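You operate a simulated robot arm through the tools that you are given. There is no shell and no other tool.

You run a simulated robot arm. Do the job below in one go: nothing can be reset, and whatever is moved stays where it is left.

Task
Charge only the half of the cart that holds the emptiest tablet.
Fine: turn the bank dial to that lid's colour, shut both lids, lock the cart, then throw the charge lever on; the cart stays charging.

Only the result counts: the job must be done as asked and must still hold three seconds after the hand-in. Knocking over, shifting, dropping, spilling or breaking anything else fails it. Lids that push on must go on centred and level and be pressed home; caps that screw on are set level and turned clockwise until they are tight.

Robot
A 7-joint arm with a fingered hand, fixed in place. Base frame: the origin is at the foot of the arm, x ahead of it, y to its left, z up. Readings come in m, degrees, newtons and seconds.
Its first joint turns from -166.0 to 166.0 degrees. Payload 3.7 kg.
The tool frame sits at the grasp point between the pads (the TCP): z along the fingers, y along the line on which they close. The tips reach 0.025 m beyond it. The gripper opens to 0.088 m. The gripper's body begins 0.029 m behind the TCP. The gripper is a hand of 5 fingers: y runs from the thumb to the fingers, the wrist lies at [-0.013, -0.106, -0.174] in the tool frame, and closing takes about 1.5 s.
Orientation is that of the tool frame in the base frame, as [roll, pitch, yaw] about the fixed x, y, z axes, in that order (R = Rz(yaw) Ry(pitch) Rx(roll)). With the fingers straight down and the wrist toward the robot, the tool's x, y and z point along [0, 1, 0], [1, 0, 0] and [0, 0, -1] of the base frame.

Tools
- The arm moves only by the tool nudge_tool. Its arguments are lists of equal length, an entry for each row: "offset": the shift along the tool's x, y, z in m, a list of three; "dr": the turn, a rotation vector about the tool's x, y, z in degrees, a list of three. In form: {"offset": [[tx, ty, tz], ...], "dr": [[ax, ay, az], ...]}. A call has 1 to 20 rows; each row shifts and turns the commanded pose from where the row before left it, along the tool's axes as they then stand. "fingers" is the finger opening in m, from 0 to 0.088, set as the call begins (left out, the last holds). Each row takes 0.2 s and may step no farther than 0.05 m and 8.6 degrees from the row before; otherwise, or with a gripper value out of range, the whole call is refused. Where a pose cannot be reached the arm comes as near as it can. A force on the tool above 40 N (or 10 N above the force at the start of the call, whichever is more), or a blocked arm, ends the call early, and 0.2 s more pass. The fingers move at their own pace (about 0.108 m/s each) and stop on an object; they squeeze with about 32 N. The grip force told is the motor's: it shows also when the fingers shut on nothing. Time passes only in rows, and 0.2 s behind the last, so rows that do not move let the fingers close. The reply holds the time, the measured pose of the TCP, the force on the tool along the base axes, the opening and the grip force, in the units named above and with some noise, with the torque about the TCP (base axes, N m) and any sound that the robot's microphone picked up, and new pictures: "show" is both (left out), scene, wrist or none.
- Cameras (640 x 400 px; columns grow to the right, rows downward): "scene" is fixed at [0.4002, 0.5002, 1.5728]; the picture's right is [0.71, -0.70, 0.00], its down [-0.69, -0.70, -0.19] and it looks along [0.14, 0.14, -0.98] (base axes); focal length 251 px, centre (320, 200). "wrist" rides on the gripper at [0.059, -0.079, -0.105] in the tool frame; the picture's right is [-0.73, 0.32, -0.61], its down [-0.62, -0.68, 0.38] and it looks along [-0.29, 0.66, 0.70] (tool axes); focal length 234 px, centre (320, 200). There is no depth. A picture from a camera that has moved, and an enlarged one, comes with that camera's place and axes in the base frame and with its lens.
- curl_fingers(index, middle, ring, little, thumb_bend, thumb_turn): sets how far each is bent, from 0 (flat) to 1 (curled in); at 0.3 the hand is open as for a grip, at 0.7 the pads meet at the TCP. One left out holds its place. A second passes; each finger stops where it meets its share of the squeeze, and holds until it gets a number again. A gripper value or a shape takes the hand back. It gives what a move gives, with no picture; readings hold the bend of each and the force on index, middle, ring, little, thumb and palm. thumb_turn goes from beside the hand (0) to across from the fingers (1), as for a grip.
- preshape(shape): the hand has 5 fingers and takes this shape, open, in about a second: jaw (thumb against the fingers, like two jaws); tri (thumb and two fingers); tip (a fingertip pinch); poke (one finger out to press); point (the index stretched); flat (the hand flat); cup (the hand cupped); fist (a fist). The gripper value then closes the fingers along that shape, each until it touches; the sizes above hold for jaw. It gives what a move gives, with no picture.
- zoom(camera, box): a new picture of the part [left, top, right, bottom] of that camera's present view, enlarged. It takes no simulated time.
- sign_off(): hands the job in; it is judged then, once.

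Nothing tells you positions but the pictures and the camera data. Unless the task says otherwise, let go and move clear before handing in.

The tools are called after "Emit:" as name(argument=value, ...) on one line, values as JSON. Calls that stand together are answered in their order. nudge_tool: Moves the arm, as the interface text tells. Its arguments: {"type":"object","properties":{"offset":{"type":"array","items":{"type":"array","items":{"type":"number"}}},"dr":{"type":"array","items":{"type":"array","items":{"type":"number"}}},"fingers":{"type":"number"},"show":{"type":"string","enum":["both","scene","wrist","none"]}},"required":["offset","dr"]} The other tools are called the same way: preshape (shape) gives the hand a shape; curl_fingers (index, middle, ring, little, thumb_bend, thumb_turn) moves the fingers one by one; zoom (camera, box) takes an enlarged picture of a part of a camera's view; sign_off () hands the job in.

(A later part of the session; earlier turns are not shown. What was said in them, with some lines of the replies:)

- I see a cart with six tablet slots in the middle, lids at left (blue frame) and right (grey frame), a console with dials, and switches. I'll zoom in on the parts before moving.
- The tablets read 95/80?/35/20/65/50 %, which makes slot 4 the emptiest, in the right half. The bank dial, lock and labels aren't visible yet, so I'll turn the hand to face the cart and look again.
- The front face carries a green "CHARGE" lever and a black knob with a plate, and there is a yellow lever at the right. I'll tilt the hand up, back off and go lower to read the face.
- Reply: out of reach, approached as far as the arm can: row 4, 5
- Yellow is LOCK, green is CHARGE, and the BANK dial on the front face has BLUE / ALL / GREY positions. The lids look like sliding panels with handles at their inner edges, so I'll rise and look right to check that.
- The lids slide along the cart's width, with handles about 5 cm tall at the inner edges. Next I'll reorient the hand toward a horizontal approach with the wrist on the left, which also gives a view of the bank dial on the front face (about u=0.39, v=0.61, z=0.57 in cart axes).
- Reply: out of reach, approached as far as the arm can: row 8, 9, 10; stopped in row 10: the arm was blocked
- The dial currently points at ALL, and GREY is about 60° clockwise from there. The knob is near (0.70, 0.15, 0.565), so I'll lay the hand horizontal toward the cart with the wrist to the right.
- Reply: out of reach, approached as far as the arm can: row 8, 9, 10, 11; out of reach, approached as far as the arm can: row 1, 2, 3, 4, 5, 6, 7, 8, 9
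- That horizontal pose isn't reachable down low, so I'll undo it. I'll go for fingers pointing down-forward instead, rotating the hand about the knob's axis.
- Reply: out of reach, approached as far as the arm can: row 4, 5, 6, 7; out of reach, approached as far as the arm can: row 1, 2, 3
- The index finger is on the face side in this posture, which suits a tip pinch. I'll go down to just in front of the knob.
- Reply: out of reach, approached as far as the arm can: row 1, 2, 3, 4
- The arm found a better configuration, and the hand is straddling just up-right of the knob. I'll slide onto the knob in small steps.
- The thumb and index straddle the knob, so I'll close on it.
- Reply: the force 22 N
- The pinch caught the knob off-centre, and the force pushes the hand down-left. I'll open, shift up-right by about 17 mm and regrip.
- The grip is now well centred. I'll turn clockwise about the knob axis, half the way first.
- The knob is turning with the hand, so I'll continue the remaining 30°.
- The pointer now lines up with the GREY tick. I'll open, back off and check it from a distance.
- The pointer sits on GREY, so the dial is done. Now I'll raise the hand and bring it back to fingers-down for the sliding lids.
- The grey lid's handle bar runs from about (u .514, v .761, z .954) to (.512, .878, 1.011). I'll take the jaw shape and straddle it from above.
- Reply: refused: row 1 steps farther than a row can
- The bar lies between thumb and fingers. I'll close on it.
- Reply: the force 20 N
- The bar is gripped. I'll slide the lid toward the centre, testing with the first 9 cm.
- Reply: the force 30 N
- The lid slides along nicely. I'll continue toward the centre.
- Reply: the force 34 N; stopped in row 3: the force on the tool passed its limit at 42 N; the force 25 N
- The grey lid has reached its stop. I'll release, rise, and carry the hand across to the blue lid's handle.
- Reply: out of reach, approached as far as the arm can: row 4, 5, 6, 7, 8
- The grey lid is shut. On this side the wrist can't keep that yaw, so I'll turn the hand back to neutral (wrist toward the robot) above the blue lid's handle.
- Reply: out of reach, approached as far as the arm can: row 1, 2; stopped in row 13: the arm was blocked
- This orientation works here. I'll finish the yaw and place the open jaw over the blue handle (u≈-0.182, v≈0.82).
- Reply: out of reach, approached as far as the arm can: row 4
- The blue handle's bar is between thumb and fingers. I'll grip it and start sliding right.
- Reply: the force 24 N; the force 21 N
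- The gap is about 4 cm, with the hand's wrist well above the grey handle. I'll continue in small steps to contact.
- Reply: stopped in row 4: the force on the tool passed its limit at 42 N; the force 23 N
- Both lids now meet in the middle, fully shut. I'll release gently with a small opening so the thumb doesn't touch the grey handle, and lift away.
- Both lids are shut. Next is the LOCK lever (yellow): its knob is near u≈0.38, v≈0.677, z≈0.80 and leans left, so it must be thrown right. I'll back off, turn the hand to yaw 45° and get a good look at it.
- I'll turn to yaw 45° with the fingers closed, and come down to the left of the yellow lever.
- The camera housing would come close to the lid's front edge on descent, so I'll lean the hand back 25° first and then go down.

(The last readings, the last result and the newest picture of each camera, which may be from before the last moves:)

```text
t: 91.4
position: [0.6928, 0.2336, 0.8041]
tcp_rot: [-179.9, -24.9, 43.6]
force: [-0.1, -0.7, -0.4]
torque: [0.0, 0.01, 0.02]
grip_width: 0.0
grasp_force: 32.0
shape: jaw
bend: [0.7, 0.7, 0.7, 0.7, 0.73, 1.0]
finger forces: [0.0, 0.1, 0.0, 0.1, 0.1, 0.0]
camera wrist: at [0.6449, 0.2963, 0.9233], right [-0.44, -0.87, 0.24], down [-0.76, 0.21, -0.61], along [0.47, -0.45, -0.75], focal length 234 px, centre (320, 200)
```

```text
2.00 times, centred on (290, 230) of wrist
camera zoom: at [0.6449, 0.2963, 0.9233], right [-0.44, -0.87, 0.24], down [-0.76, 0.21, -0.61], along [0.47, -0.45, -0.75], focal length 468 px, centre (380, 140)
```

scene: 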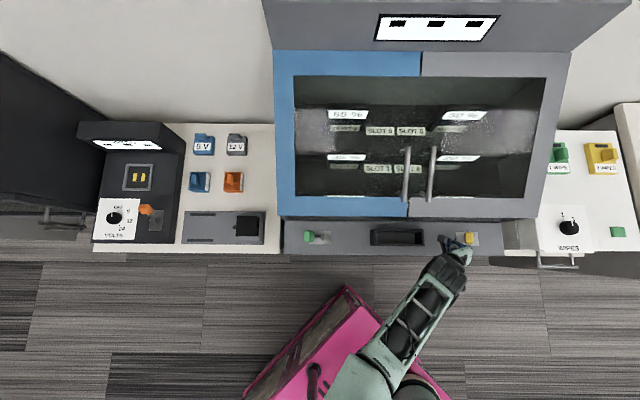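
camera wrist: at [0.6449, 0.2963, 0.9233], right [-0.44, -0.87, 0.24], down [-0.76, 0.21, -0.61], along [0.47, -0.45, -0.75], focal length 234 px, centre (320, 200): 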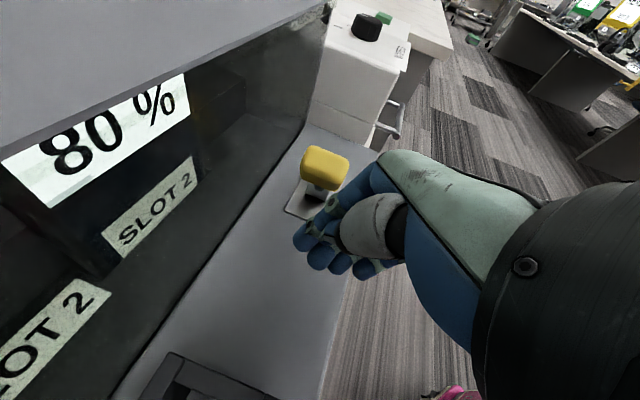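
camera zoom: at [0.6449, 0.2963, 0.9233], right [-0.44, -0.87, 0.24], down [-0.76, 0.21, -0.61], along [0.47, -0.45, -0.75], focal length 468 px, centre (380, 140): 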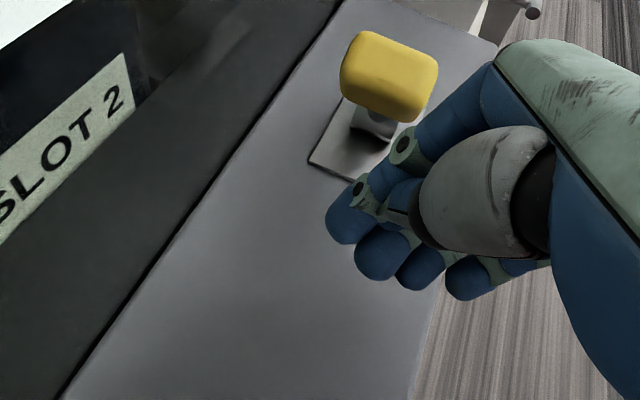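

The closed fingers are just left of the lever. I'll push right in steps.

Emit:
nudge_tool(offset=[[0, 0.015, 0], [0, 0.015, 0], [0, 0.015, 0], [0, 0.015, 0]], dr=[[0, 0, 0], [0, 0, 0], [0, 0, 0], [0, 0, 0]])

Emit:
zoom(camera="scene", box=[420, 210, 520, 280])

```text
t: 92.4
position: [0.7345, 0.1905, 0.8032]
tcp_rot: [180.0, -24.7, 43.7]
force: [-3.4, 0.8, -1.2]
torque: [0.0, 0.0, -0.02]
grip_width: 0.0
grasp_force: 32.1
shape: jaw
bend: [0.7, 0.7, 0.7, 0.7, 0.73, 1.0]
finger forces: [0.0, 0.1, 0.0, 0.0, 0.0, 0.0]
camera wrist: at [0.6873, 0.2531, 0.9241], right [-0.44, -0.87, 0.25], down [-0.76, 0.21, -0.61], along [0.48, -0.45, -0.75], focal length 234 px, centre (320, 200)
```

scene: 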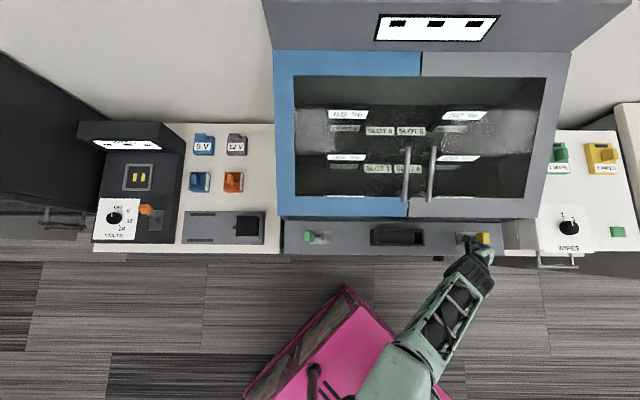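
wrist: 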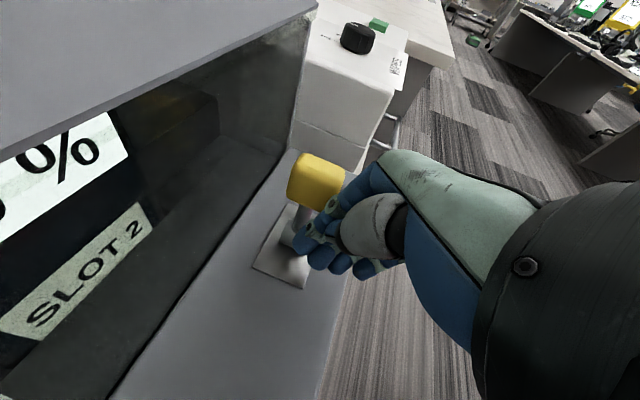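

```text
5.71 times, centred on (470, 245) of scene
camera zoom: at [0.4002, 0.5002, 1.5728], right [0.71, -0.7, 0.0], down [-0.69, -0.7, -0.19], along [0.14, 0.14, -0.98], focal length 1434 px, centre (-537, -57)
```

zoom: 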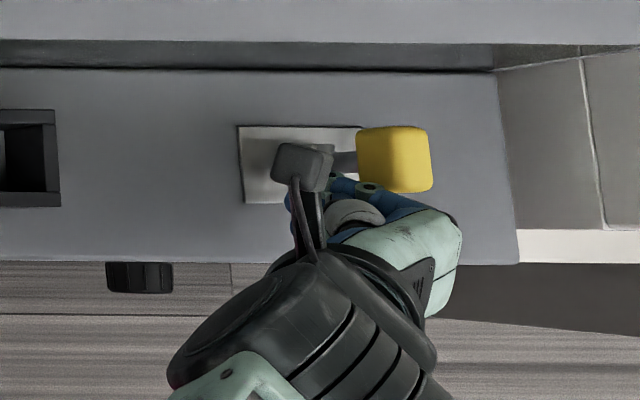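

The lever is moving right. I'll keep pushing to its stop.

Emit:
nudge_tool(offset=[[0, 0.012, 0], [0, 0.012, 0], [0, 0.01, 0]], dr=[[0, 0, 0], [0, 0, 0], [0, 0, 0]])

Emit:
zoom(camera="scene", box=[420, 210, 520, 280])

```text
t: 93.2
position: [0.7577, 0.1673, 0.8053]
tcp_rot: [-179.9, -24.8, 43.6]
force: [-17.8, -3.0, -0.1]
torque: [-0.03, 0.26, -0.17]
grip_width: 0.0
grasp_force: 31.5
shape: jaw
bend: [0.7, 0.7, 0.7, 0.7, 0.48, 1.0]
finger forces: [0.0, 0.0, 0.0, 0.0, 0.0, 0.1]
camera wrist: at [0.7088, 0.2293, 0.9257], right [-0.44, -0.87, 0.25], down [-0.76, 0.21, -0.61], along [0.47, -0.45, -0.75], focal length 234 px, centre (320, 200)
```

scene: 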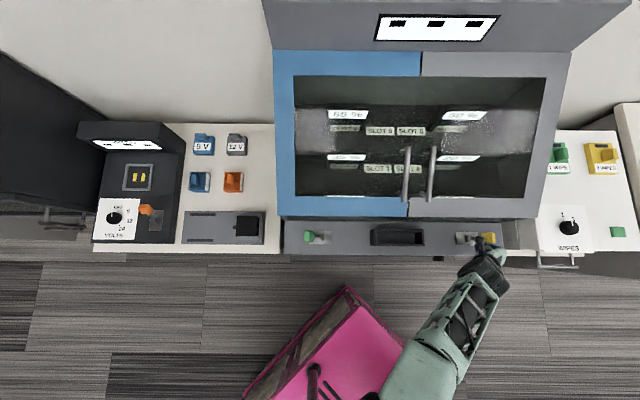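
wrist: 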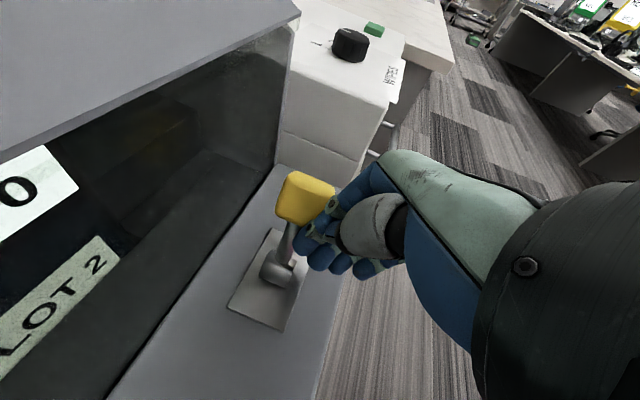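

```text
5.71 times, centred on (470, 245) of scene
camera zoom: at [0.4002, 0.5002, 1.5728], right [0.71, -0.7, 0.0], down [-0.69, -0.7, -0.19], along [0.14, 0.14, -0.98], focal length 1434 px, centre (-537, -57)
```

zoom: 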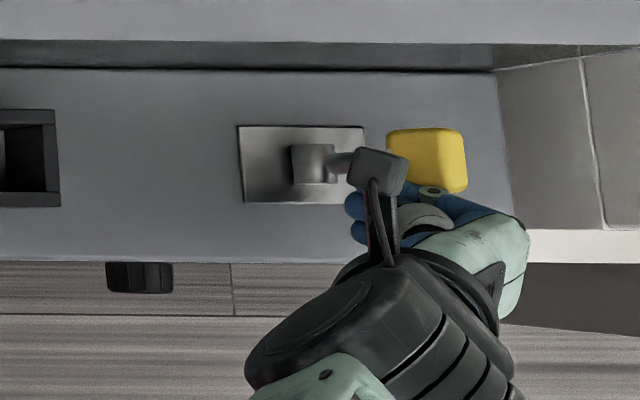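

Emit:
nudge_tool(offset=[[0, 0.006, 0], [0, 0.006, 0], [0, 0.006, 0]], dr=[[0, 0, 0], [0, 0, 0], [0, 0, 0]])

Emit:
zoom(camera="scene", box=[420, 210, 520, 280])

```text
t: 93.8
position: [0.7615, 0.1624, 0.804]
tcp_rot: [-179.7, -24.6, 44.1]
force: [-29.2, 4.0, 12.8]
torque: [-0.07, 0.12, -0.14]
grip_width: 0.0
grasp_force: 32.5
shape: jaw
bend: [0.7, 0.7, 0.7, 0.7, 0.72, 1.0]
finger forces: [0.1, 0.0, 0.0, 0.0, 0.1, 0.0]
stopped in row 2: the force on the tool passed its limit at 44 N (the readings are from after the stop); the commanded pose is now the measured one
camera wrist: at [0.713, 0.2259, 0.9245], right [-0.43, -0.87, 0.25], down [-0.77, 0.21, -0.6], along [0.47, -0.45, -0.76], focal length 234 px, centre (320, 200)
```

scene: 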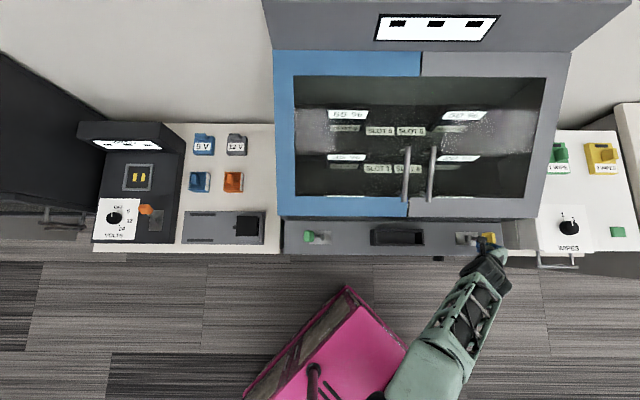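
wrist: 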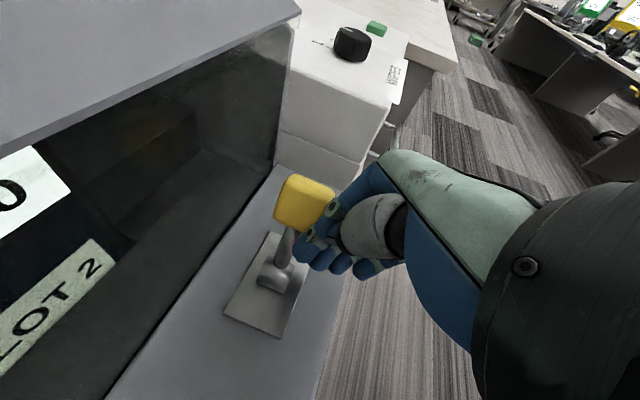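

```text
5.71 times, centred on (470, 245) of scene
camera zoom: at [0.4002, 0.5002, 1.5728], right [0.71, -0.7, 0.0], down [-0.69, -0.7, -0.19], along [0.14, 0.14, -0.98], focal length 1434 px, centre (-537, -57)
```

zoom: 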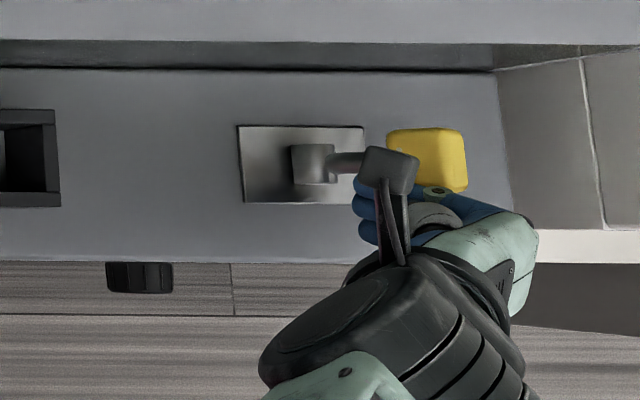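

The lever has reached its stop. I'll back off left, lift, and check it stays.

Emit:
nudge_tool(offset=[[0, -0.02, 0], [0, -0.02, 0], [0.0169, 0, -0.0363], [0.0169, 0, -0.0363], [0.0169, 0, -0.0363], [0, -0.03, 0], [0, -0.04, 0], [0, -0.04, 0]], dr=[[0, 0, 0], [0, 0, 0], [0, 0, 0], [0, 0, 0], [0, 0, 0], [0, 0, 0], [0, 0, 0], [0, 0, 0]])

Emit:
zoom(camera="scene", box=[420, 210, 520, 280])

Emit:
zoom(camera="scene", box=[360, 0, 520, 80])

```text
t: 95.7
position: [0.7084, 0.2019, 0.9287]
tcp_rot: [-174.2, -25.4, 33.6]
force: [0.3, 0.3, 0.3]
torque: [0.03, -0.01, 0.0]
grip_width: 0.0002
grasp_force: 31.9
shape: jaw
bend: [0.7, 0.7, 0.7, 0.7, 0.73, 1.0]
finger forces: [0.1, 0.0, 0.0, 0.1, 0.0, 0.1]
stopped in row 8: the arm was blocked; the commanded pose is now the measured one
camera wrist: at [0.6745, 0.2616, 1.0555], right [-0.54, -0.82, 0.2], down [-0.75, 0.36, -0.55], along [0.38, -0.45, -0.81], focal length 234 px, centre (320, 200)
```

scene: 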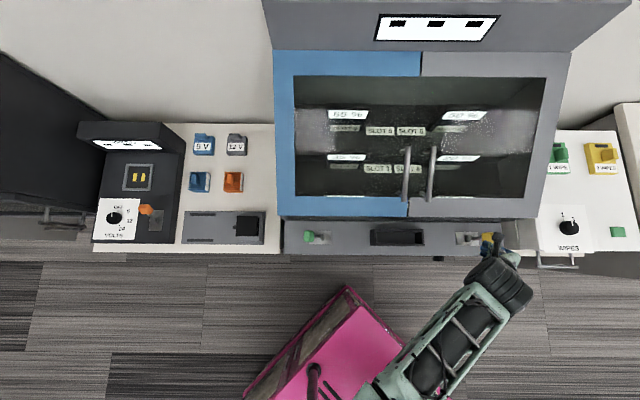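
wrist: 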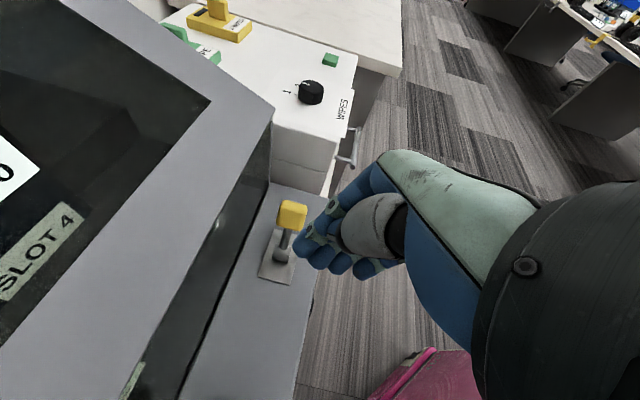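

```text
5.71 times, centred on (470, 245) of scene
camera zoom: at [0.4002, 0.5002, 1.5728], right [0.71, -0.7, 0.0], down [-0.69, -0.7, -0.19], along [0.14, 0.14, -0.98], focal length 1434 px, centre (-537, -57)
```

zoom: 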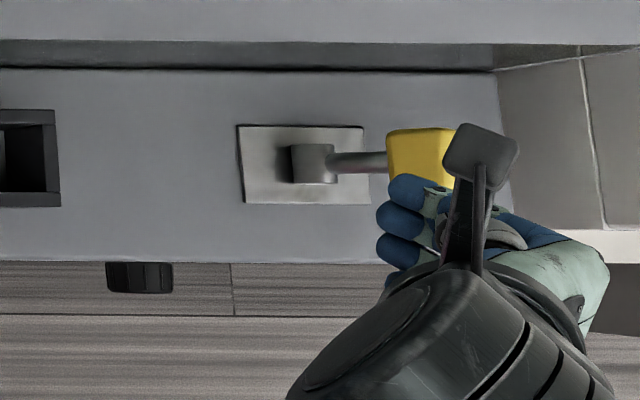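

```text
4.00 times, centred on (440, 40) of scene
camera zoom: at [0.4002, 0.5002, 1.5728], right [0.71, -0.7, 0.0], down [-0.69, -0.7, -0.19], along [0.14, 0.14, -0.98], focal length 1004 px, centre (-160, 840)
```

zoom: 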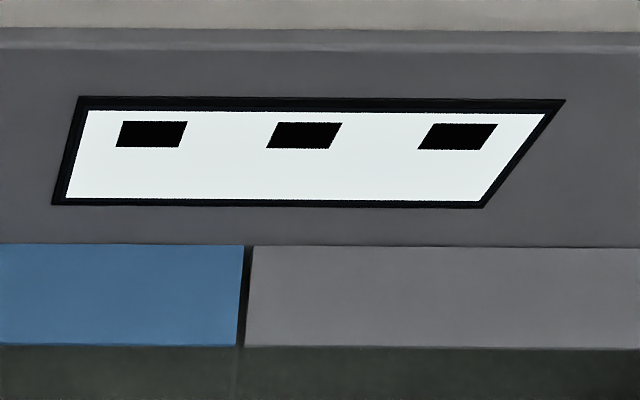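

LOCK stays thrown right. Now I'll rise, straighten the hand and swing it round toward the green CHARGE lever on the left.

Emit:
nudge_tool(offset=[[0.0211, 0, -0.0453], [0.0211, 0, -0.0453], [0.0211, 0, -0.0453], [0, 0, 0], [0, 0, 0], [0, 0, 0]], dr=[[0, 0, 0], [0, 0, 0], [0, 0, 0], [0, -8.3, 0], [0, -8.3, 0], [0, -8.3, 0]], show="none")

Emit:
nudge_tool(offset=[[0, 0, 0], [0, 0, 0], [0, 0, 0], [0, 0, 0], [0, 0, 0], [0, 0, 0], [0, 0, 0], [0, 0, 0], [0, 0, 0], [0, 0, 0], [0, 0, 0], [0, 0, 0]], dr=[[0, 0, -8.3], [0, 0, -8.3], [0, 0, -8.3], [0, 0, -8.3], [0, 0, -8.3], [0, 0, -8.3], [0, 0, -8.3], [0, 0, -8.3], [0, 0, -8.3], [0, 0, -8.3], [0, 0, -8.3], [0, 0, -8.3]], show="scene")

```text
t: 97.1
position: [0.7122, 0.1914, 1.0789]
tcp_rot: [-174.9, -0.6, 36.1]
force: [-0.8, 0.6, -0.2]
torque: [-0.02, 0.02, -0.01]
grip_width: 0.0002
grasp_force: 32.4
shape: jaw
bend: [0.7, 0.7, 0.7, 0.7, 0.73, 1.0]
finger forces: [0.1, 0.1, 0.0, 0.1, 0.0, 0.0]
```

```text
t: 99.7
position: [0.7151, 0.1932, 1.0773]
tcp_rot: [178.3, -4.8, 135.9]
force: [0.0, -0.7, 0.6]
torque: [0.0, 0.0, 0.02]
grip_width: 0.0
grasp_force: 31.8
shape: jaw
bend: [0.7, 0.7, 0.7, 0.7, 0.73, 1.0]
finger forces: [0.1, 0.0, 0.0, 0.0, 0.1, 0.1]
```

scene: 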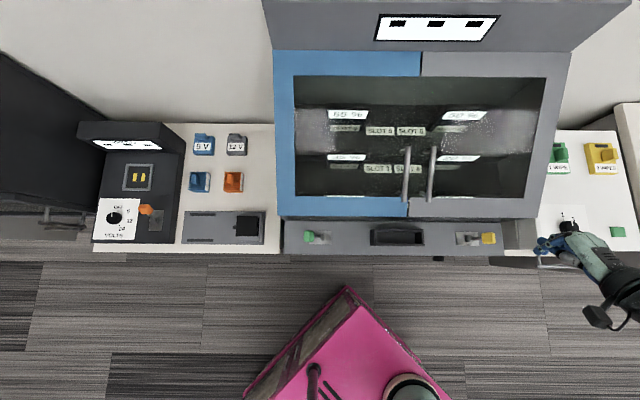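

Emit:
nudge_tool(offset=[[0.0427, -0.002, 0], [0.0427, -0.002, 0], [0.0427, -0.002, 0], [0.0427, -0.002, 0], [0.0427, -0.002, 0], [0.0427, -0.002, 0], [0.0427, -0.002, 0], [0.0427, -0.002, 0], [0.0427, -0.002, 0], [0.0427, -0.002, 0], [0.0427, -0.002, 0]], dr=[[1.7, -4.8, 0], [0, 0, 0], [0, 0, 0], [0, 0, 0], [0, 0, 0], [0, 0, 0], [0, 0, 0], [0, 0, 0], [0, 0, 0], [0, 0, 0], [0, 0, 0]], show="none")

Emit:
nudge_tool(offset=[[0, 0, 0], [0, 0, 0], [0, 0, 0], [0, 0, 0], [0, 0, 0], [0, 0, 0], [0, 0, 0], [0, 0, 0], [0, 0, 0], [0, 0, 0], [0, 0, 0]], dr=[[0, 0, -8.1], [0, 0, -8.1], [0, 0, -8.1], [0, 0, -8.1], [0, 0, -8.1], [0, 0, -8.1], [0, 0, -8.1], [0, 0, -8.1], [0, 0, -8.1], [0, 0, -8.1], [0, 0, -8.1]], fingers=0.088)

```text
t: 102.1
position: [0.3631, 0.5066, 1.0827]
tcp_rot: [-179.9, -0.1, 135.7]
force: [-0.9, -0.1, -0.9]
torque: [0.02, -0.01, -0.02]
grip_width: 0.0
grasp_force: 31.6
shape: jaw
bend: [0.7, 0.7, 0.7, 0.7, 0.73, 1.0]
finger forces: [0.0, 0.0, 0.1, 0.1, 0.0, 0.0]
```

```text
t: 104.5
position: [0.3614, 0.5044, 1.0816]
tcp_rot: [180.0, -0.1, -135.1]
force: [0.4, -0.2, 0.4]
torque: [0.01, 0.0, 0.04]
grip_width: 0.0876
grasp_force: 0.1
shape: jaw
bend: [0.3, 0.3, 0.3, 0.3, 0.3, 0.98]
finger forces: [0.0, 0.0, 0.1, 0.0, 0.1, 0.0]
camera wrist: at [0.3762, 0.4063, 1.1874], right [0.29, 0.74, 0.61], down [0.92, -0.04, -0.39], along [-0.26, 0.67, -0.7], focal length 234 px, centre (320, 200)
```

scene: 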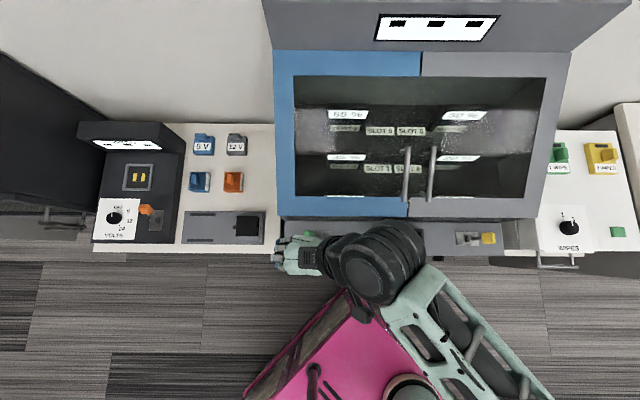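
wrist: 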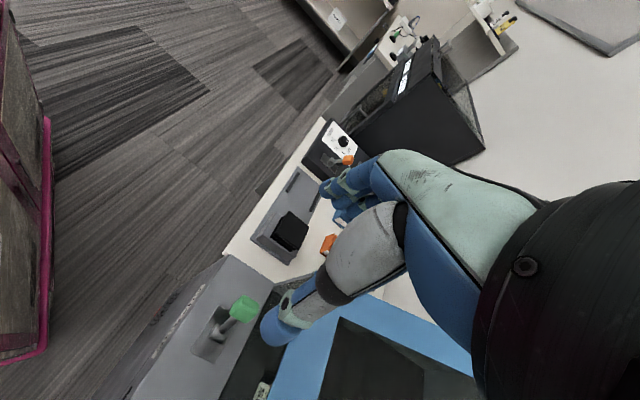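

The green knob is at u≈-0.106, v≈0.673, z≈0.805. I'll lower the open jaw over it, with the fingers on its left side.

Emit:
nudge_tool(offset=[[-0.022, 0.002, 0.03], [-0.021, 0.003, 0.04], [0, 0, 0.04], [0, 0, 0.04]], dr=[[0, 0, 0], [0, 0, 0], [0, 0, 0], [0, 0, 0]])

Emit:
zoom(camera="wrist", box=[150, 180, 430, 400])

Emit:
zoom(camera="scene", box=[240, 190, 400, 290])

```text
t: 105.5
position: [0.39, 0.5371, 0.9296]
tcp_rot: [179.9, -0.1, -135.1]
force: [0.8, 0.0, 0.7]
torque: [0.0, 0.01, 0.03]
grip_width: 0.0878
grasp_force: 0.0
shape: jaw
bend: [0.3, 0.3, 0.3, 0.3, 0.3, 0.98]
finger forces: [0.1, 0.0, 0.0, 0.0, 0.0, 0.0]
camera wrist: at [0.4035, 0.4392, 1.0356], right [0.29, 0.74, 0.61], down [0.92, -0.04, -0.39], along [-0.26, 0.67, -0.7], focal length 234 px, centre (320, 200)
```

scene: 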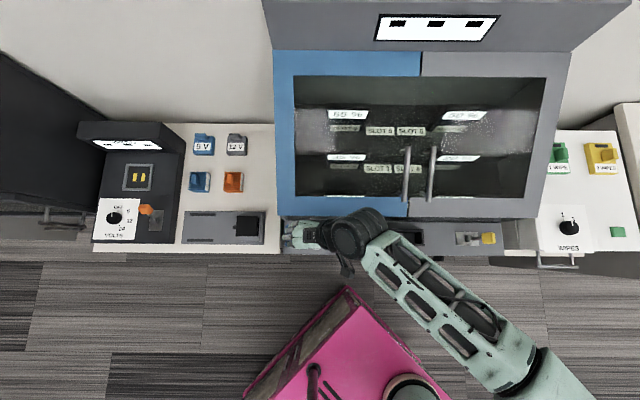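
wrist: 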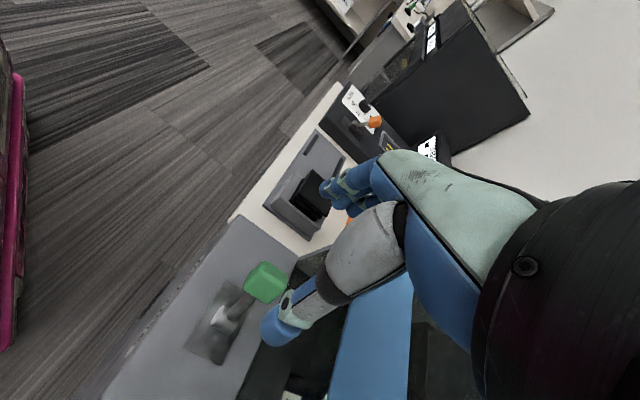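

```text
1.82 times, centred on (290, 290) of wrist
camera zoom: at [0.4035, 0.4392, 1.0356], right [0.29, 0.74, 0.61], down [0.92, -0.04, -0.39], along [-0.26, 0.67, -0.7], focal length 426 px, centre (374, 36)
```

zoom: 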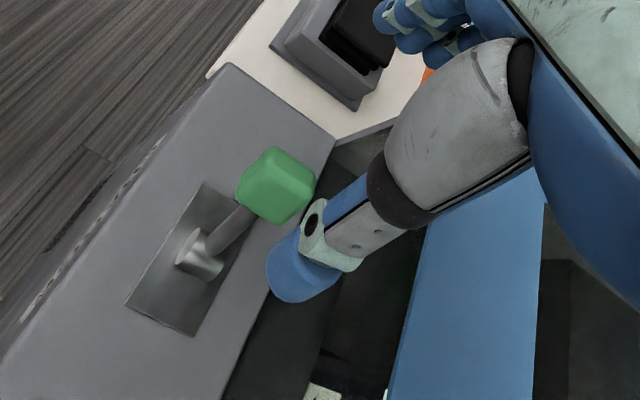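

```text
4.00 times, centred on (320, 240) of scene
camera zoom: at [0.4002, 0.5002, 1.5728], right [0.71, -0.7, 0.0], down [-0.69, -0.7, -0.19], along [0.14, 0.14, -0.98], focal length 1004 px, centre (320, 40)
```

zoom: 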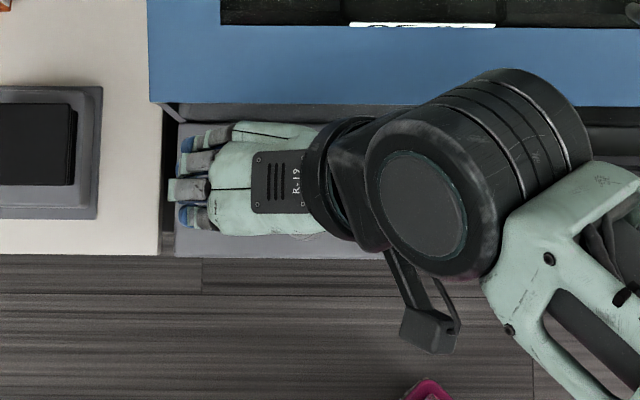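

I'll lean the hand back 16° so the wrist stays clear of the lid edge, then lower over the lever.

Emit:
nudge_tool(offset=[[0, 0, 0], [0, 0, 0]], dr=[[0, -8, 0], [0, -8, 0]], show="none")

Emit:
nudge_tool(offset=[[0.0083, 0, 0.0288], [0.0083, 0, 0.0288], [0.0083, 0, 0.0288]], dr=[[0, 0, 0], [0, 0, 0], [0, 0, 0]])

Emit:
zoom(camera="wrist", box=[150, 180, 430, 400])

Emit:
zoom(camera="scene", box=[240, 190, 400, 290])

```text
t: 106.1
position: [0.3908, 0.5361, 0.9312]
tcp_rot: [179.9, 16.0, -135.3]
force: [-0.6, -0.8, 0.4]
torque: [0.03, -0.02, -0.02]
grip_width: 0.0874
grasp_force: 0.0
shape: jaw
bend: [0.3, 0.3, 0.3, 0.3, 0.3, 0.98]
finger forces: [0.0, 0.0, 0.1, 0.1, 0.0, 0.1]
```

```text
t: 106.9
position: [0.389, 0.5374, 0.8425]
tcp_rot: [179.9, 15.8, -135.2]
force: [0.0, 1.1, -0.4]
torque: [0.01, -0.01, 0.01]
grip_width: 0.0877
grasp_force: 0.1
shape: jaw
bend: [0.3, 0.3, 0.3, 0.3, 0.3, 0.98]
finger forces: [0.0, 0.1, 0.1, 0.0, 0.1, 0.0]
camera wrist: at [0.3849, 0.4214, 0.9271], right [0.15, 0.6, 0.78], down [0.98, 0.01, -0.2], along [-0.13, 0.8, -0.59], focal length 234 px, centre (320, 200)
```

scene: 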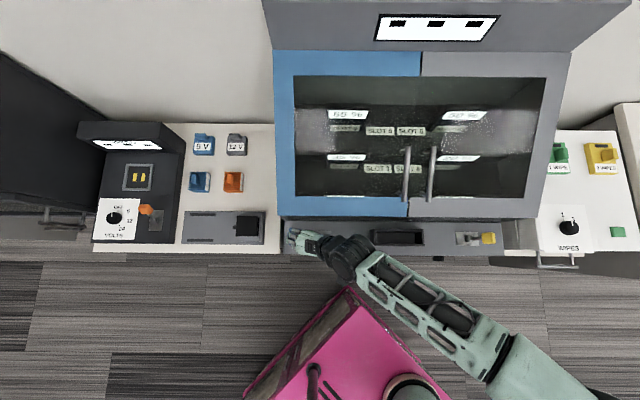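
wrist: 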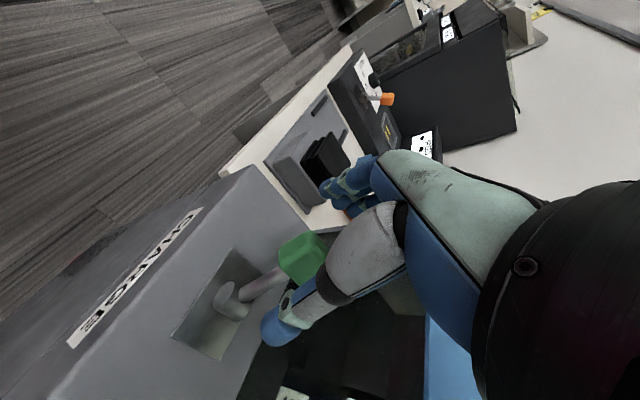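

```text
1.82 times, centred on (290, 290) of wrist
camera zoom: at [0.3849, 0.4214, 0.9271], right [0.15, 0.6, 0.78], down [0.98, 0.01, -0.2], along [-0.13, 0.8, -0.59], focal length 426 px, centre (374, 36)
```

zoom: 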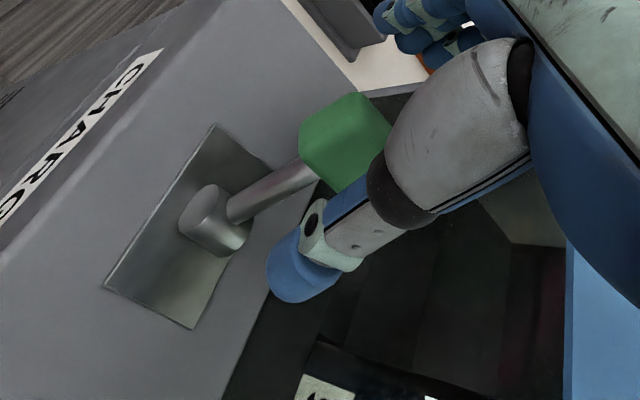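

```text
4.00 times, centred on (320, 240) of scene
camera zoom: at [0.4002, 0.5002, 1.5728], right [0.71, -0.7, 0.0], down [-0.69, -0.7, -0.19], along [0.14, 0.14, -0.98], focal length 1004 px, centre (320, 40)
```

zoom: 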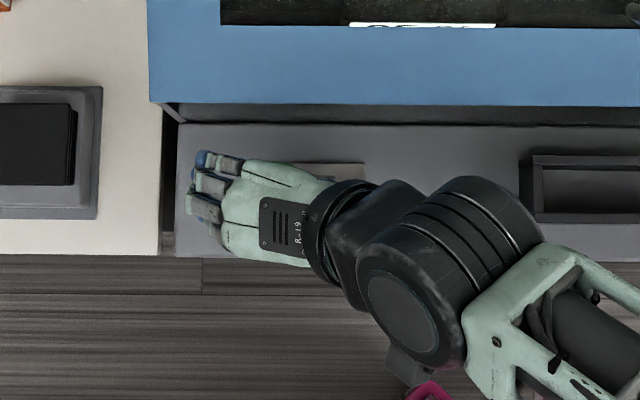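

Emit:
nudge_tool(offset=[[0, -0.016, 0], [0.0044, 0, 0.0154], [0.0044, 0, 0.0154]], dr=[[0, 0, 0], [0, 0, 0], [0, 0, 0]])

Emit:
zoom(camera="wrist", box=[150, 130, 430, 350])

Emit:
zoom(camera="scene", box=[260, 205, 360, 275])

```text
t: 107.7
position: [0.4024, 0.5261, 0.8094]
tcp_rot: [180.0, 15.8, -135.2]
force: [0.2, -0.1, 0.6]
torque: [-0.01, 0.0, 0.02]
grip_width: 0.0878
grasp_force: 0.0
shape: jaw
bend: [0.3, 0.3, 0.3, 0.3, 0.3, 0.98]
finger forces: [0.0, 0.0, 0.0, 0.0, 0.1, 0.1]
camera wrist: at [0.3976, 0.4093, 0.894], right [0.15, 0.6, 0.78], down [0.98, 0.01, -0.2], along [-0.13, 0.8, -0.59], focal length 234 px, centre (320, 200)
```

scene: 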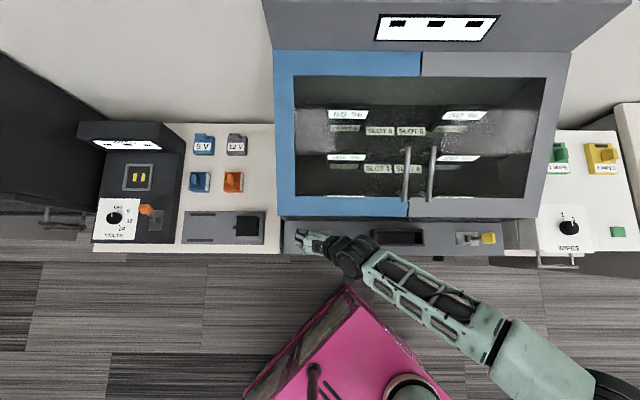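
wrist: 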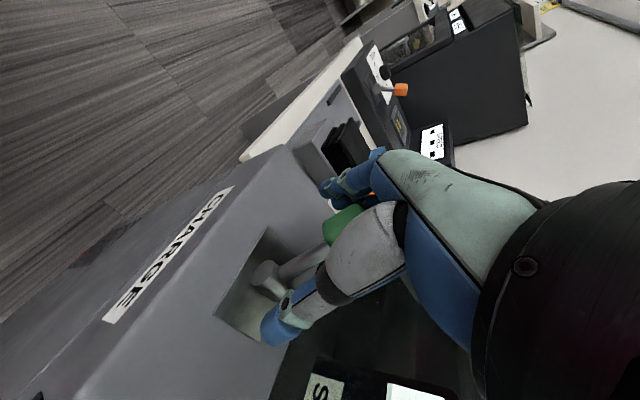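

```text
1.82 times, centred on (290, 240) of wrist
camera zoom: at [0.3976, 0.4093, 0.894], right [0.15, 0.6, 0.78], down [0.98, 0.01, -0.2], along [-0.13, 0.8, -0.59], focal length 426 px, centre (374, 127)
```

zoom: 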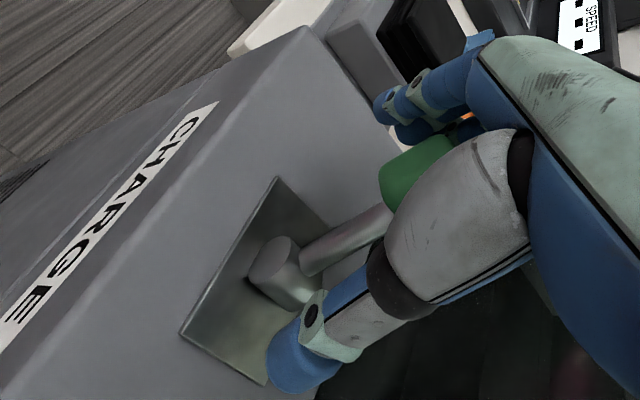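

```text
5.71 times, centred on (310, 240) of scene
camera zoom: at [0.4002, 0.5002, 1.5728], right [0.71, -0.7, 0.0], down [-0.69, -0.7, -0.19], along [0.14, 0.14, -0.98], focal length 1434 px, centre (377, -29)
```

zoom: 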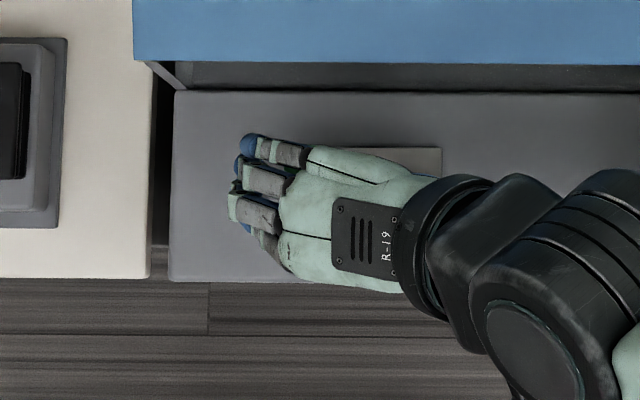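

The green knob is between fingers and thumb. I'll push right to throw CHARGE on.

Emit:
nudge_tool(offset=[[0, -0.015, 0], [0, -0.015, 0], [0, -0.015, 0], [0, -0.015, 0]], dr=[[0, 0, 0], [0, 0, 0], [0, 0, 0], [0, 0, 0]])

Emit:
zoom(camera="wrist", box=[150, 130, 430, 350])

```text
t: 108.7
position: [0.4395, 0.4892, 0.8142]
tcp_rot: [179.7, 16.4, -135.2]
force: [-2.2, 2.1, 7.5]
torque: [0.27, 0.0, 0.07]
grip_width: 0.0875
grasp_force: 0.1
shape: jaw
bend: [0.3, 0.3, 0.28, 0.23, 0.3, 0.98]
finger forces: [0.4, 0.1, 0.3, 5.4, 0.1, 0.0]
stopped in row 4: the force on the tool passed its limit at 44 N (the readings are from after the stop); the commanded pose is now the measured one
camera wrist: at [0.4338, 0.3727, 0.8974], right [0.15, 0.6, 0.79], down [0.98, 0.02, -0.2], along [-0.13, 0.8, -0.58], focal length 234 px, centre (320, 200)
```

scene: 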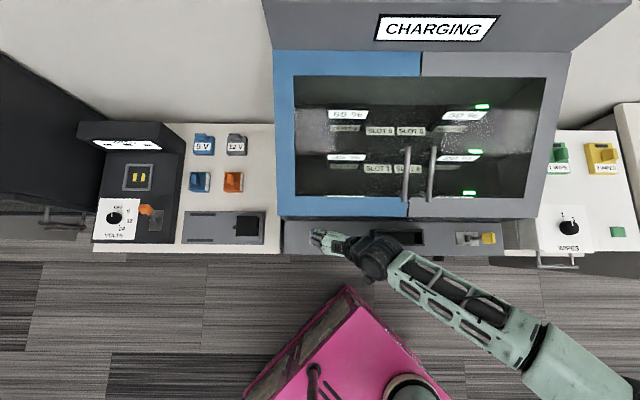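
wrist: 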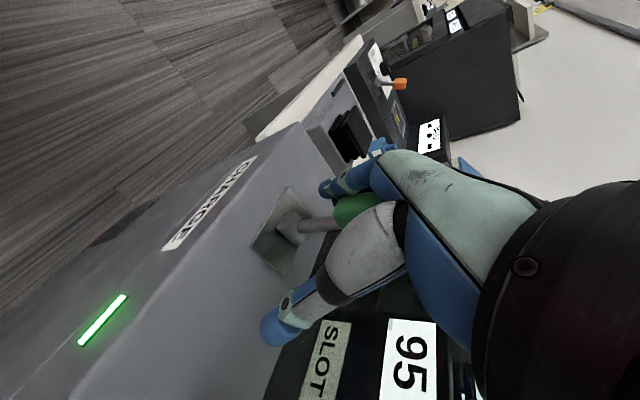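

```text
1.82 times, centred on (290, 240) of wrist
camera zoom: at [0.4338, 0.3727, 0.8974], right [0.15, 0.6, 0.79], down [0.98, 0.02, -0.2], along [-0.13, 0.8, -0.58], focal length 426 px, centre (374, 127)
```

zoom: 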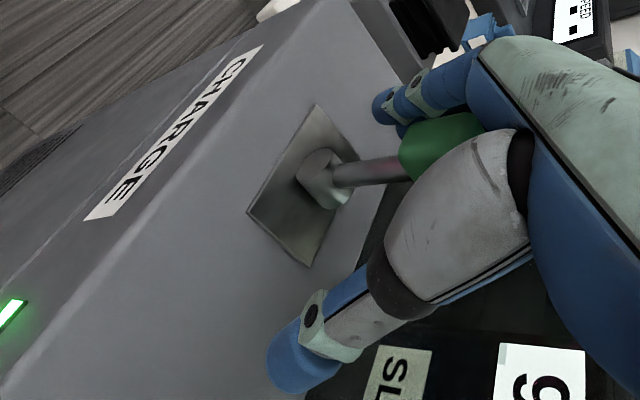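

The display reads CHARGING and the right-hand slots' LEDs are lit. I'll lift slightly and push the lever fully to its stop so it stays.

Emit:
nudge_tool(offset=[[-0.0033, 0, -0.0115], [0, -0.01, 0], [0, -0.01, 0], [0, -0.01, 0]], dr=[[0, 0, 0], [0, 0, 0], [0, 0, 0], [0, 0, 0]])

Emit:
zoom(camera="wrist", box=[150, 130, 430, 350])

Emit:
zoom(camera="scene", box=[270, 205, 370, 275])

```text
t: 109.7
position: [0.4623, 0.4687, 0.825]
tcp_rot: [179.7, 16.1, -135.1]
force: [-0.1, 2.5, -0.2]
torque: [0.06, 0.03, -0.01]
grip_width: 0.0879
grasp_force: 0.0
shape: jaw
bend: [0.29, 0.29, 0.3, 0.3, 0.3, 0.98]
finger forces: [1.2, 0.5, 0.0, 0.1, 0.0, 0.0]
camera wrist: at [0.457, 0.3519, 0.9087], right [0.15, 0.6, 0.79], down [0.98, 0.02, -0.2], along [-0.13, 0.8, -0.58], focal length 234 px, centre (320, 200)
```

scene: 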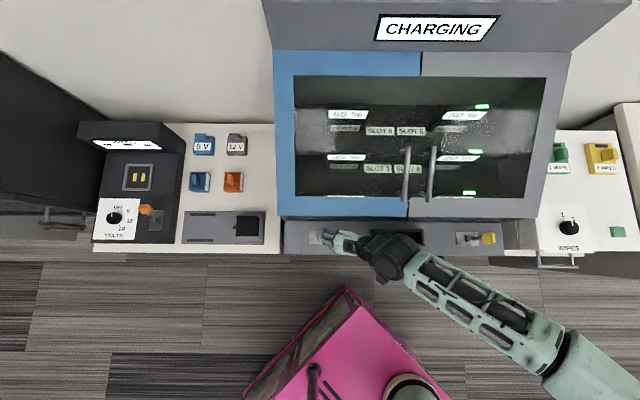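
wrist: 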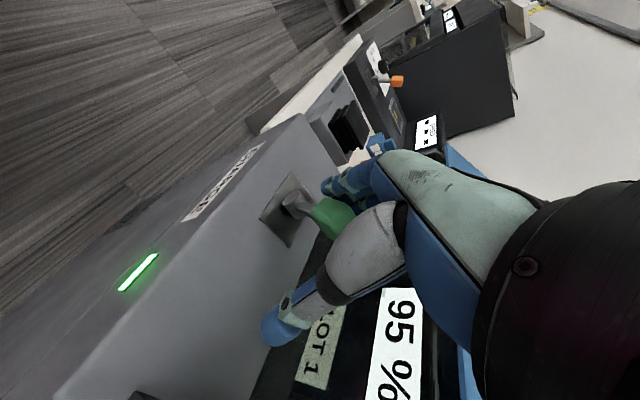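

```text
1.82 times, centred on (290, 240) of wrist
camera zoom: at [0.457, 0.3519, 0.9087], right [0.15, 0.6, 0.79], down [0.98, 0.02, -0.2], along [-0.13, 0.8, -0.58], focal length 426 px, centre (374, 127)
```

zoom: 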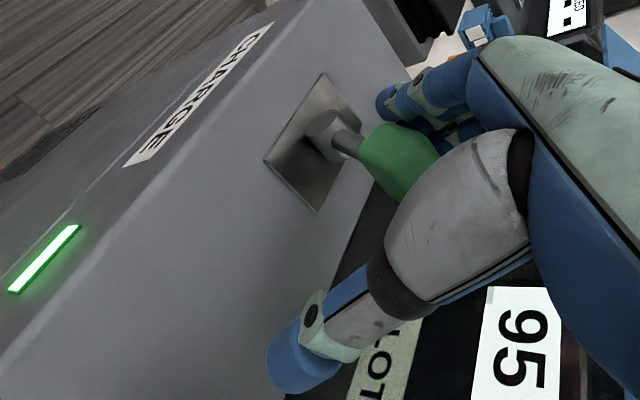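

```text
5.71 times, centred on (320, 240) of scene
camera zoom: at [0.4002, 0.5002, 1.5728], right [0.71, -0.7, 0.0], down [-0.69, -0.7, -0.19], along [0.14, 0.14, -0.98], focal length 1434 px, centre (320, -29)
```

zoom: 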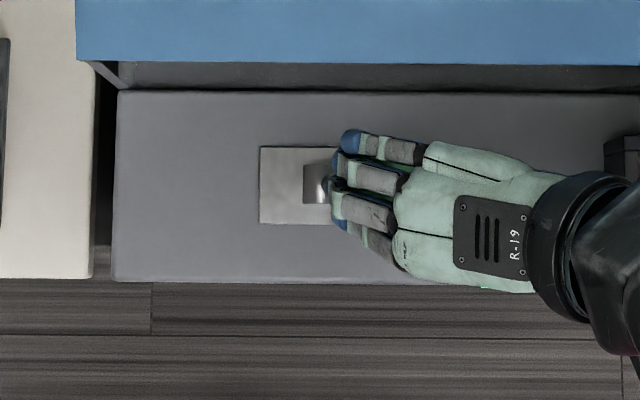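

Emit:
nudge_tool(offset=[[0, -0.008, 0], [0, -0.008, 0]], dr=[[0, 0, 0], [0, 0, 0]])

Emit:
zoom(camera="wrist", box=[150, 130, 430, 350])

Emit:
zoom(camera="scene", box=[270, 205, 370, 275])

```text
t: 110.3
position: [0.4717, 0.458, 0.8243]
tcp_rot: [179.8, 16.1, -135.2]
force: [-11.8, 10.8, -0.4]
torque: [0.05, 0.16, 0.3]
grip_width: 0.0878
grasp_force: 0.1
shape: jaw
bend: [0.27, 0.24, 0.24, 0.3, 0.3, 0.98]
finger forces: [3.4, 6.1, 4.2, 0.4, 0.0, 0.1]
camera wrist: at [0.4662, 0.341, 0.9082], right [0.15, 0.6, 0.79], down [0.98, 0.02, -0.2], along [-0.13, 0.8, -0.59], focal length 234 px, centre (320, 200)
```

scene: 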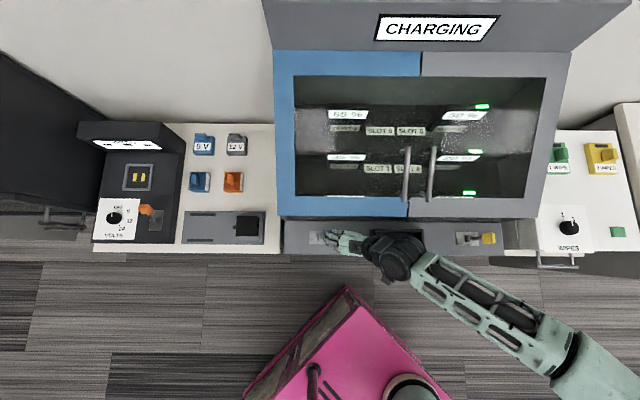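
wrist: 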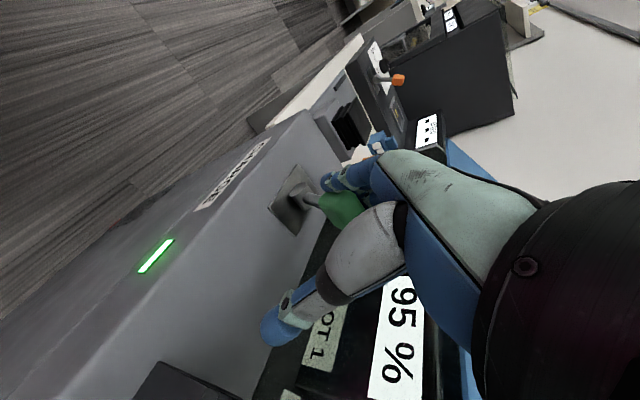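

```text
1.82 times, centred on (290, 240) of wrist
camera zoom: at [0.4662, 0.341, 0.9082], right [0.15, 0.6, 0.79], down [0.98, 0.02, -0.2], along [-0.13, 0.8, -0.59], focal length 426 px, centre (374, 127)
```

zoom: 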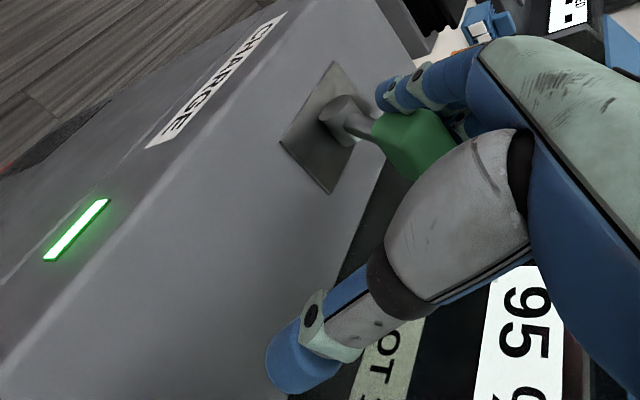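

```text
5.71 times, centred on (320, 240) of scene
camera zoom: at [0.4002, 0.5002, 1.5728], right [0.71, -0.7, 0.0], down [-0.69, -0.7, -0.19], along [0.14, 0.14, -0.98], focal length 1434 px, centre (320, -29)
```

zoom: 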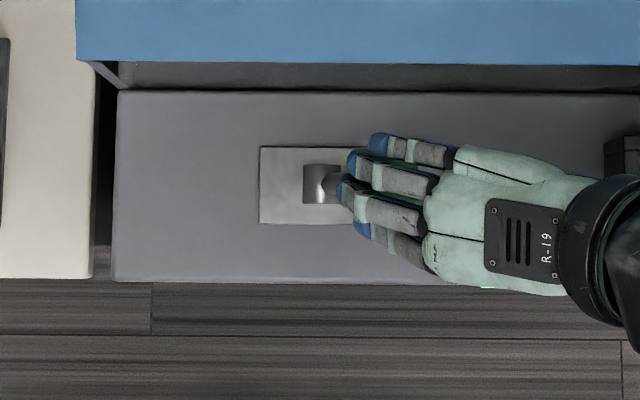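

The lever is at its stop. I'll ease off, lift straight up and clear, then verify everything.

Emit:
nudge_tool(offset=[[0, 0.01, 0], [-0.0083, 0, -0.0288], [-0.011, 0, -0.0384], [-0.011, 0, -0.0384], [-0.011, 0, -0.0384], [-0.011, 0, -0.0384], [0.04, 0, -0.01], [0.04, 0, -0.01], [0.04, 0, -0.01]], dr=[[0, 0, 0], [0, 0, 0], [0, 0, 0], [0, 0, 0], [0, 0, 0], [0, 0, 0], [0, 0, 0], [0, 0, 0], [0, 0, 0]])

Emit:
zoom(camera="scene", box=[260, 0, 580, 280])

Emit:
zoom(camera="scene", box=[400, 60, 560, 220])

```text
t: 112.3
position: [0.3753, 0.3736, 1.0115]
tcp_rot: [179.7, 16.1, -135.3]
force: [0.4, -0.5, -0.3]
torque: [0.0, -0.07, -0.02]
grip_width: 0.0881
grasp_force: 0.1
shape: jaw
bend: [0.3, 0.3, 0.3, 0.3, 0.3, 0.98]
finger forces: [0.0, 0.1, 0.1, 0.0, 0.1, 0.0]
camera wrist: at [0.3707, 0.2566, 1.0948], right [0.15, 0.6, 0.79], down [0.98, 0.02, -0.2], along [-0.13, 0.8, -0.59], focal length 234 px, centre (320, 200)
```

scene: 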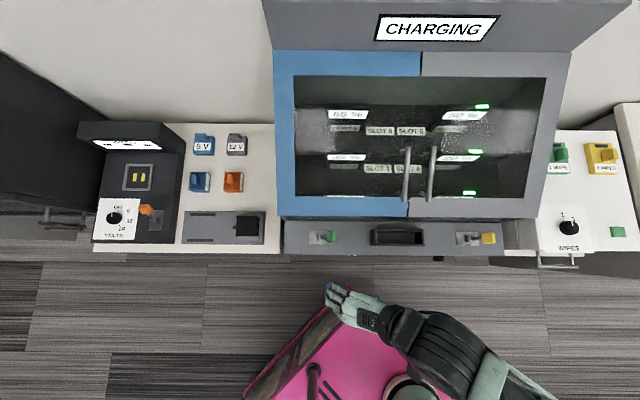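
wrist: 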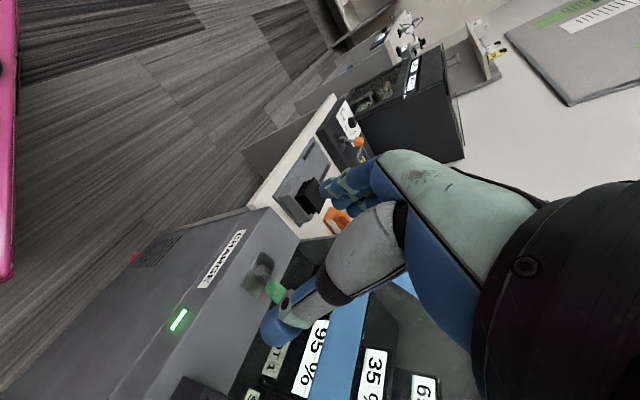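

```text
1.43 times, centred on (420, 140) of scene
camera zoom: at [0.4002, 0.5002, 1.5728], right [0.71, -0.7, 0.0], down [-0.69, -0.7, -0.19], along [0.14, 0.14, -0.98], focal length 358 px, centre (177, 286)
```

zoom: 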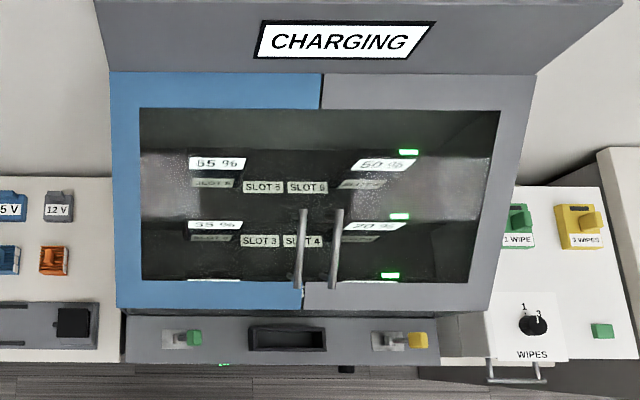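

```text
2.50 times, centred on (480, 140) of scene
camera zoom: at [0.4002, 0.5002, 1.5728], right [0.71, -0.7, 0.0], down [-0.69, -0.7, -0.19], along [0.14, 0.14, -0.98], focal length 627 px, centre (-80, 350)
```

zoom: 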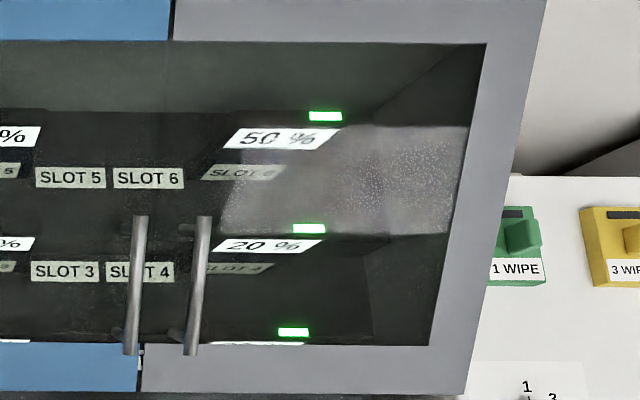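

The cart shows CHARGING with only the right half's LEDs (slots 2, 4 and 6) lit, both lids shut and both levers thrown. I'll wait a moment to confirm it holds.

Emit:
nudge_tool(offset=[[0, 0, 0], [0, 0, 0], [0, 0, 0], [0, 0, 0], [0, 0, 0], [0, 0, 0], [0, 0, 0], [0, 0, 0], [0, 0, 0], [0, 0, 0]], dr=[[0, 0, 0], [0, 0, 0], [0, 0, 0], [0, 0, 0], [0, 0, 0], [0, 0, 0], [0, 0, 0], [0, 0, 0], [0, 0, 0], [0, 0, 0]], show="scene")

```text
t: 114.5
position: [0.3761, 0.3737, 1.0112]
tcp_rot: [179.8, 16.1, -135.2]
force: [-0.3, -0.5, -0.1]
torque: [-0.01, 0.0, 0.01]
grip_width: 0.088
grasp_force: 0.2
shape: jaw
bend: [0.3, 0.3, 0.3, 0.3, 0.3, 0.98]
finger forces: [0.0, 0.0, 0.0, 0.1, 0.1, 0.0]
```

scene: 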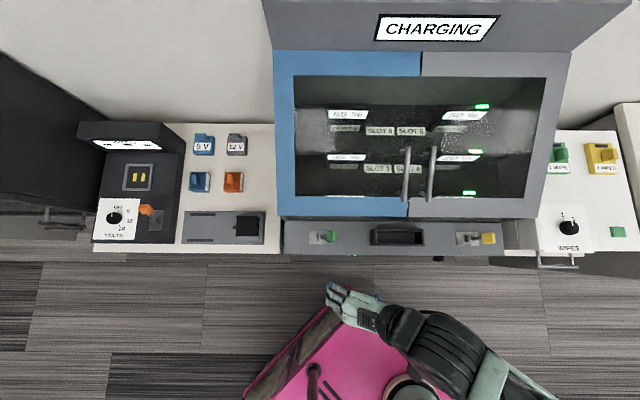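

The state holds: the cart is still charging only the grey half, and the hand is clear. I'm handing in.

Emit:
sign_off()

```text
The job is handed in.
```

The cart is charging only the grey (right) half, which holds the emptiest tablet: slot 4 at 20 %. I handed the job in after watching the charge hold for about two seconds with the hand clear.

- **Bank dial:** turned from ALL to GREY. The pointer sits on the GREY mark.
- **Lids:** both slid shut until they hit their stops. A gap of about 4 mm remains between them.
- **Lock:** the yellow LOCK lever is thrown to its right-hand stop and stayed there.
- **Charge:** the green CHARGE lever is thrown to its right-hand stop. The display reads CHARGING, and only the LEDs for slots 2, 4 and 6 are lit.

I saw no sign that anything else was knocked, moved or spilled.
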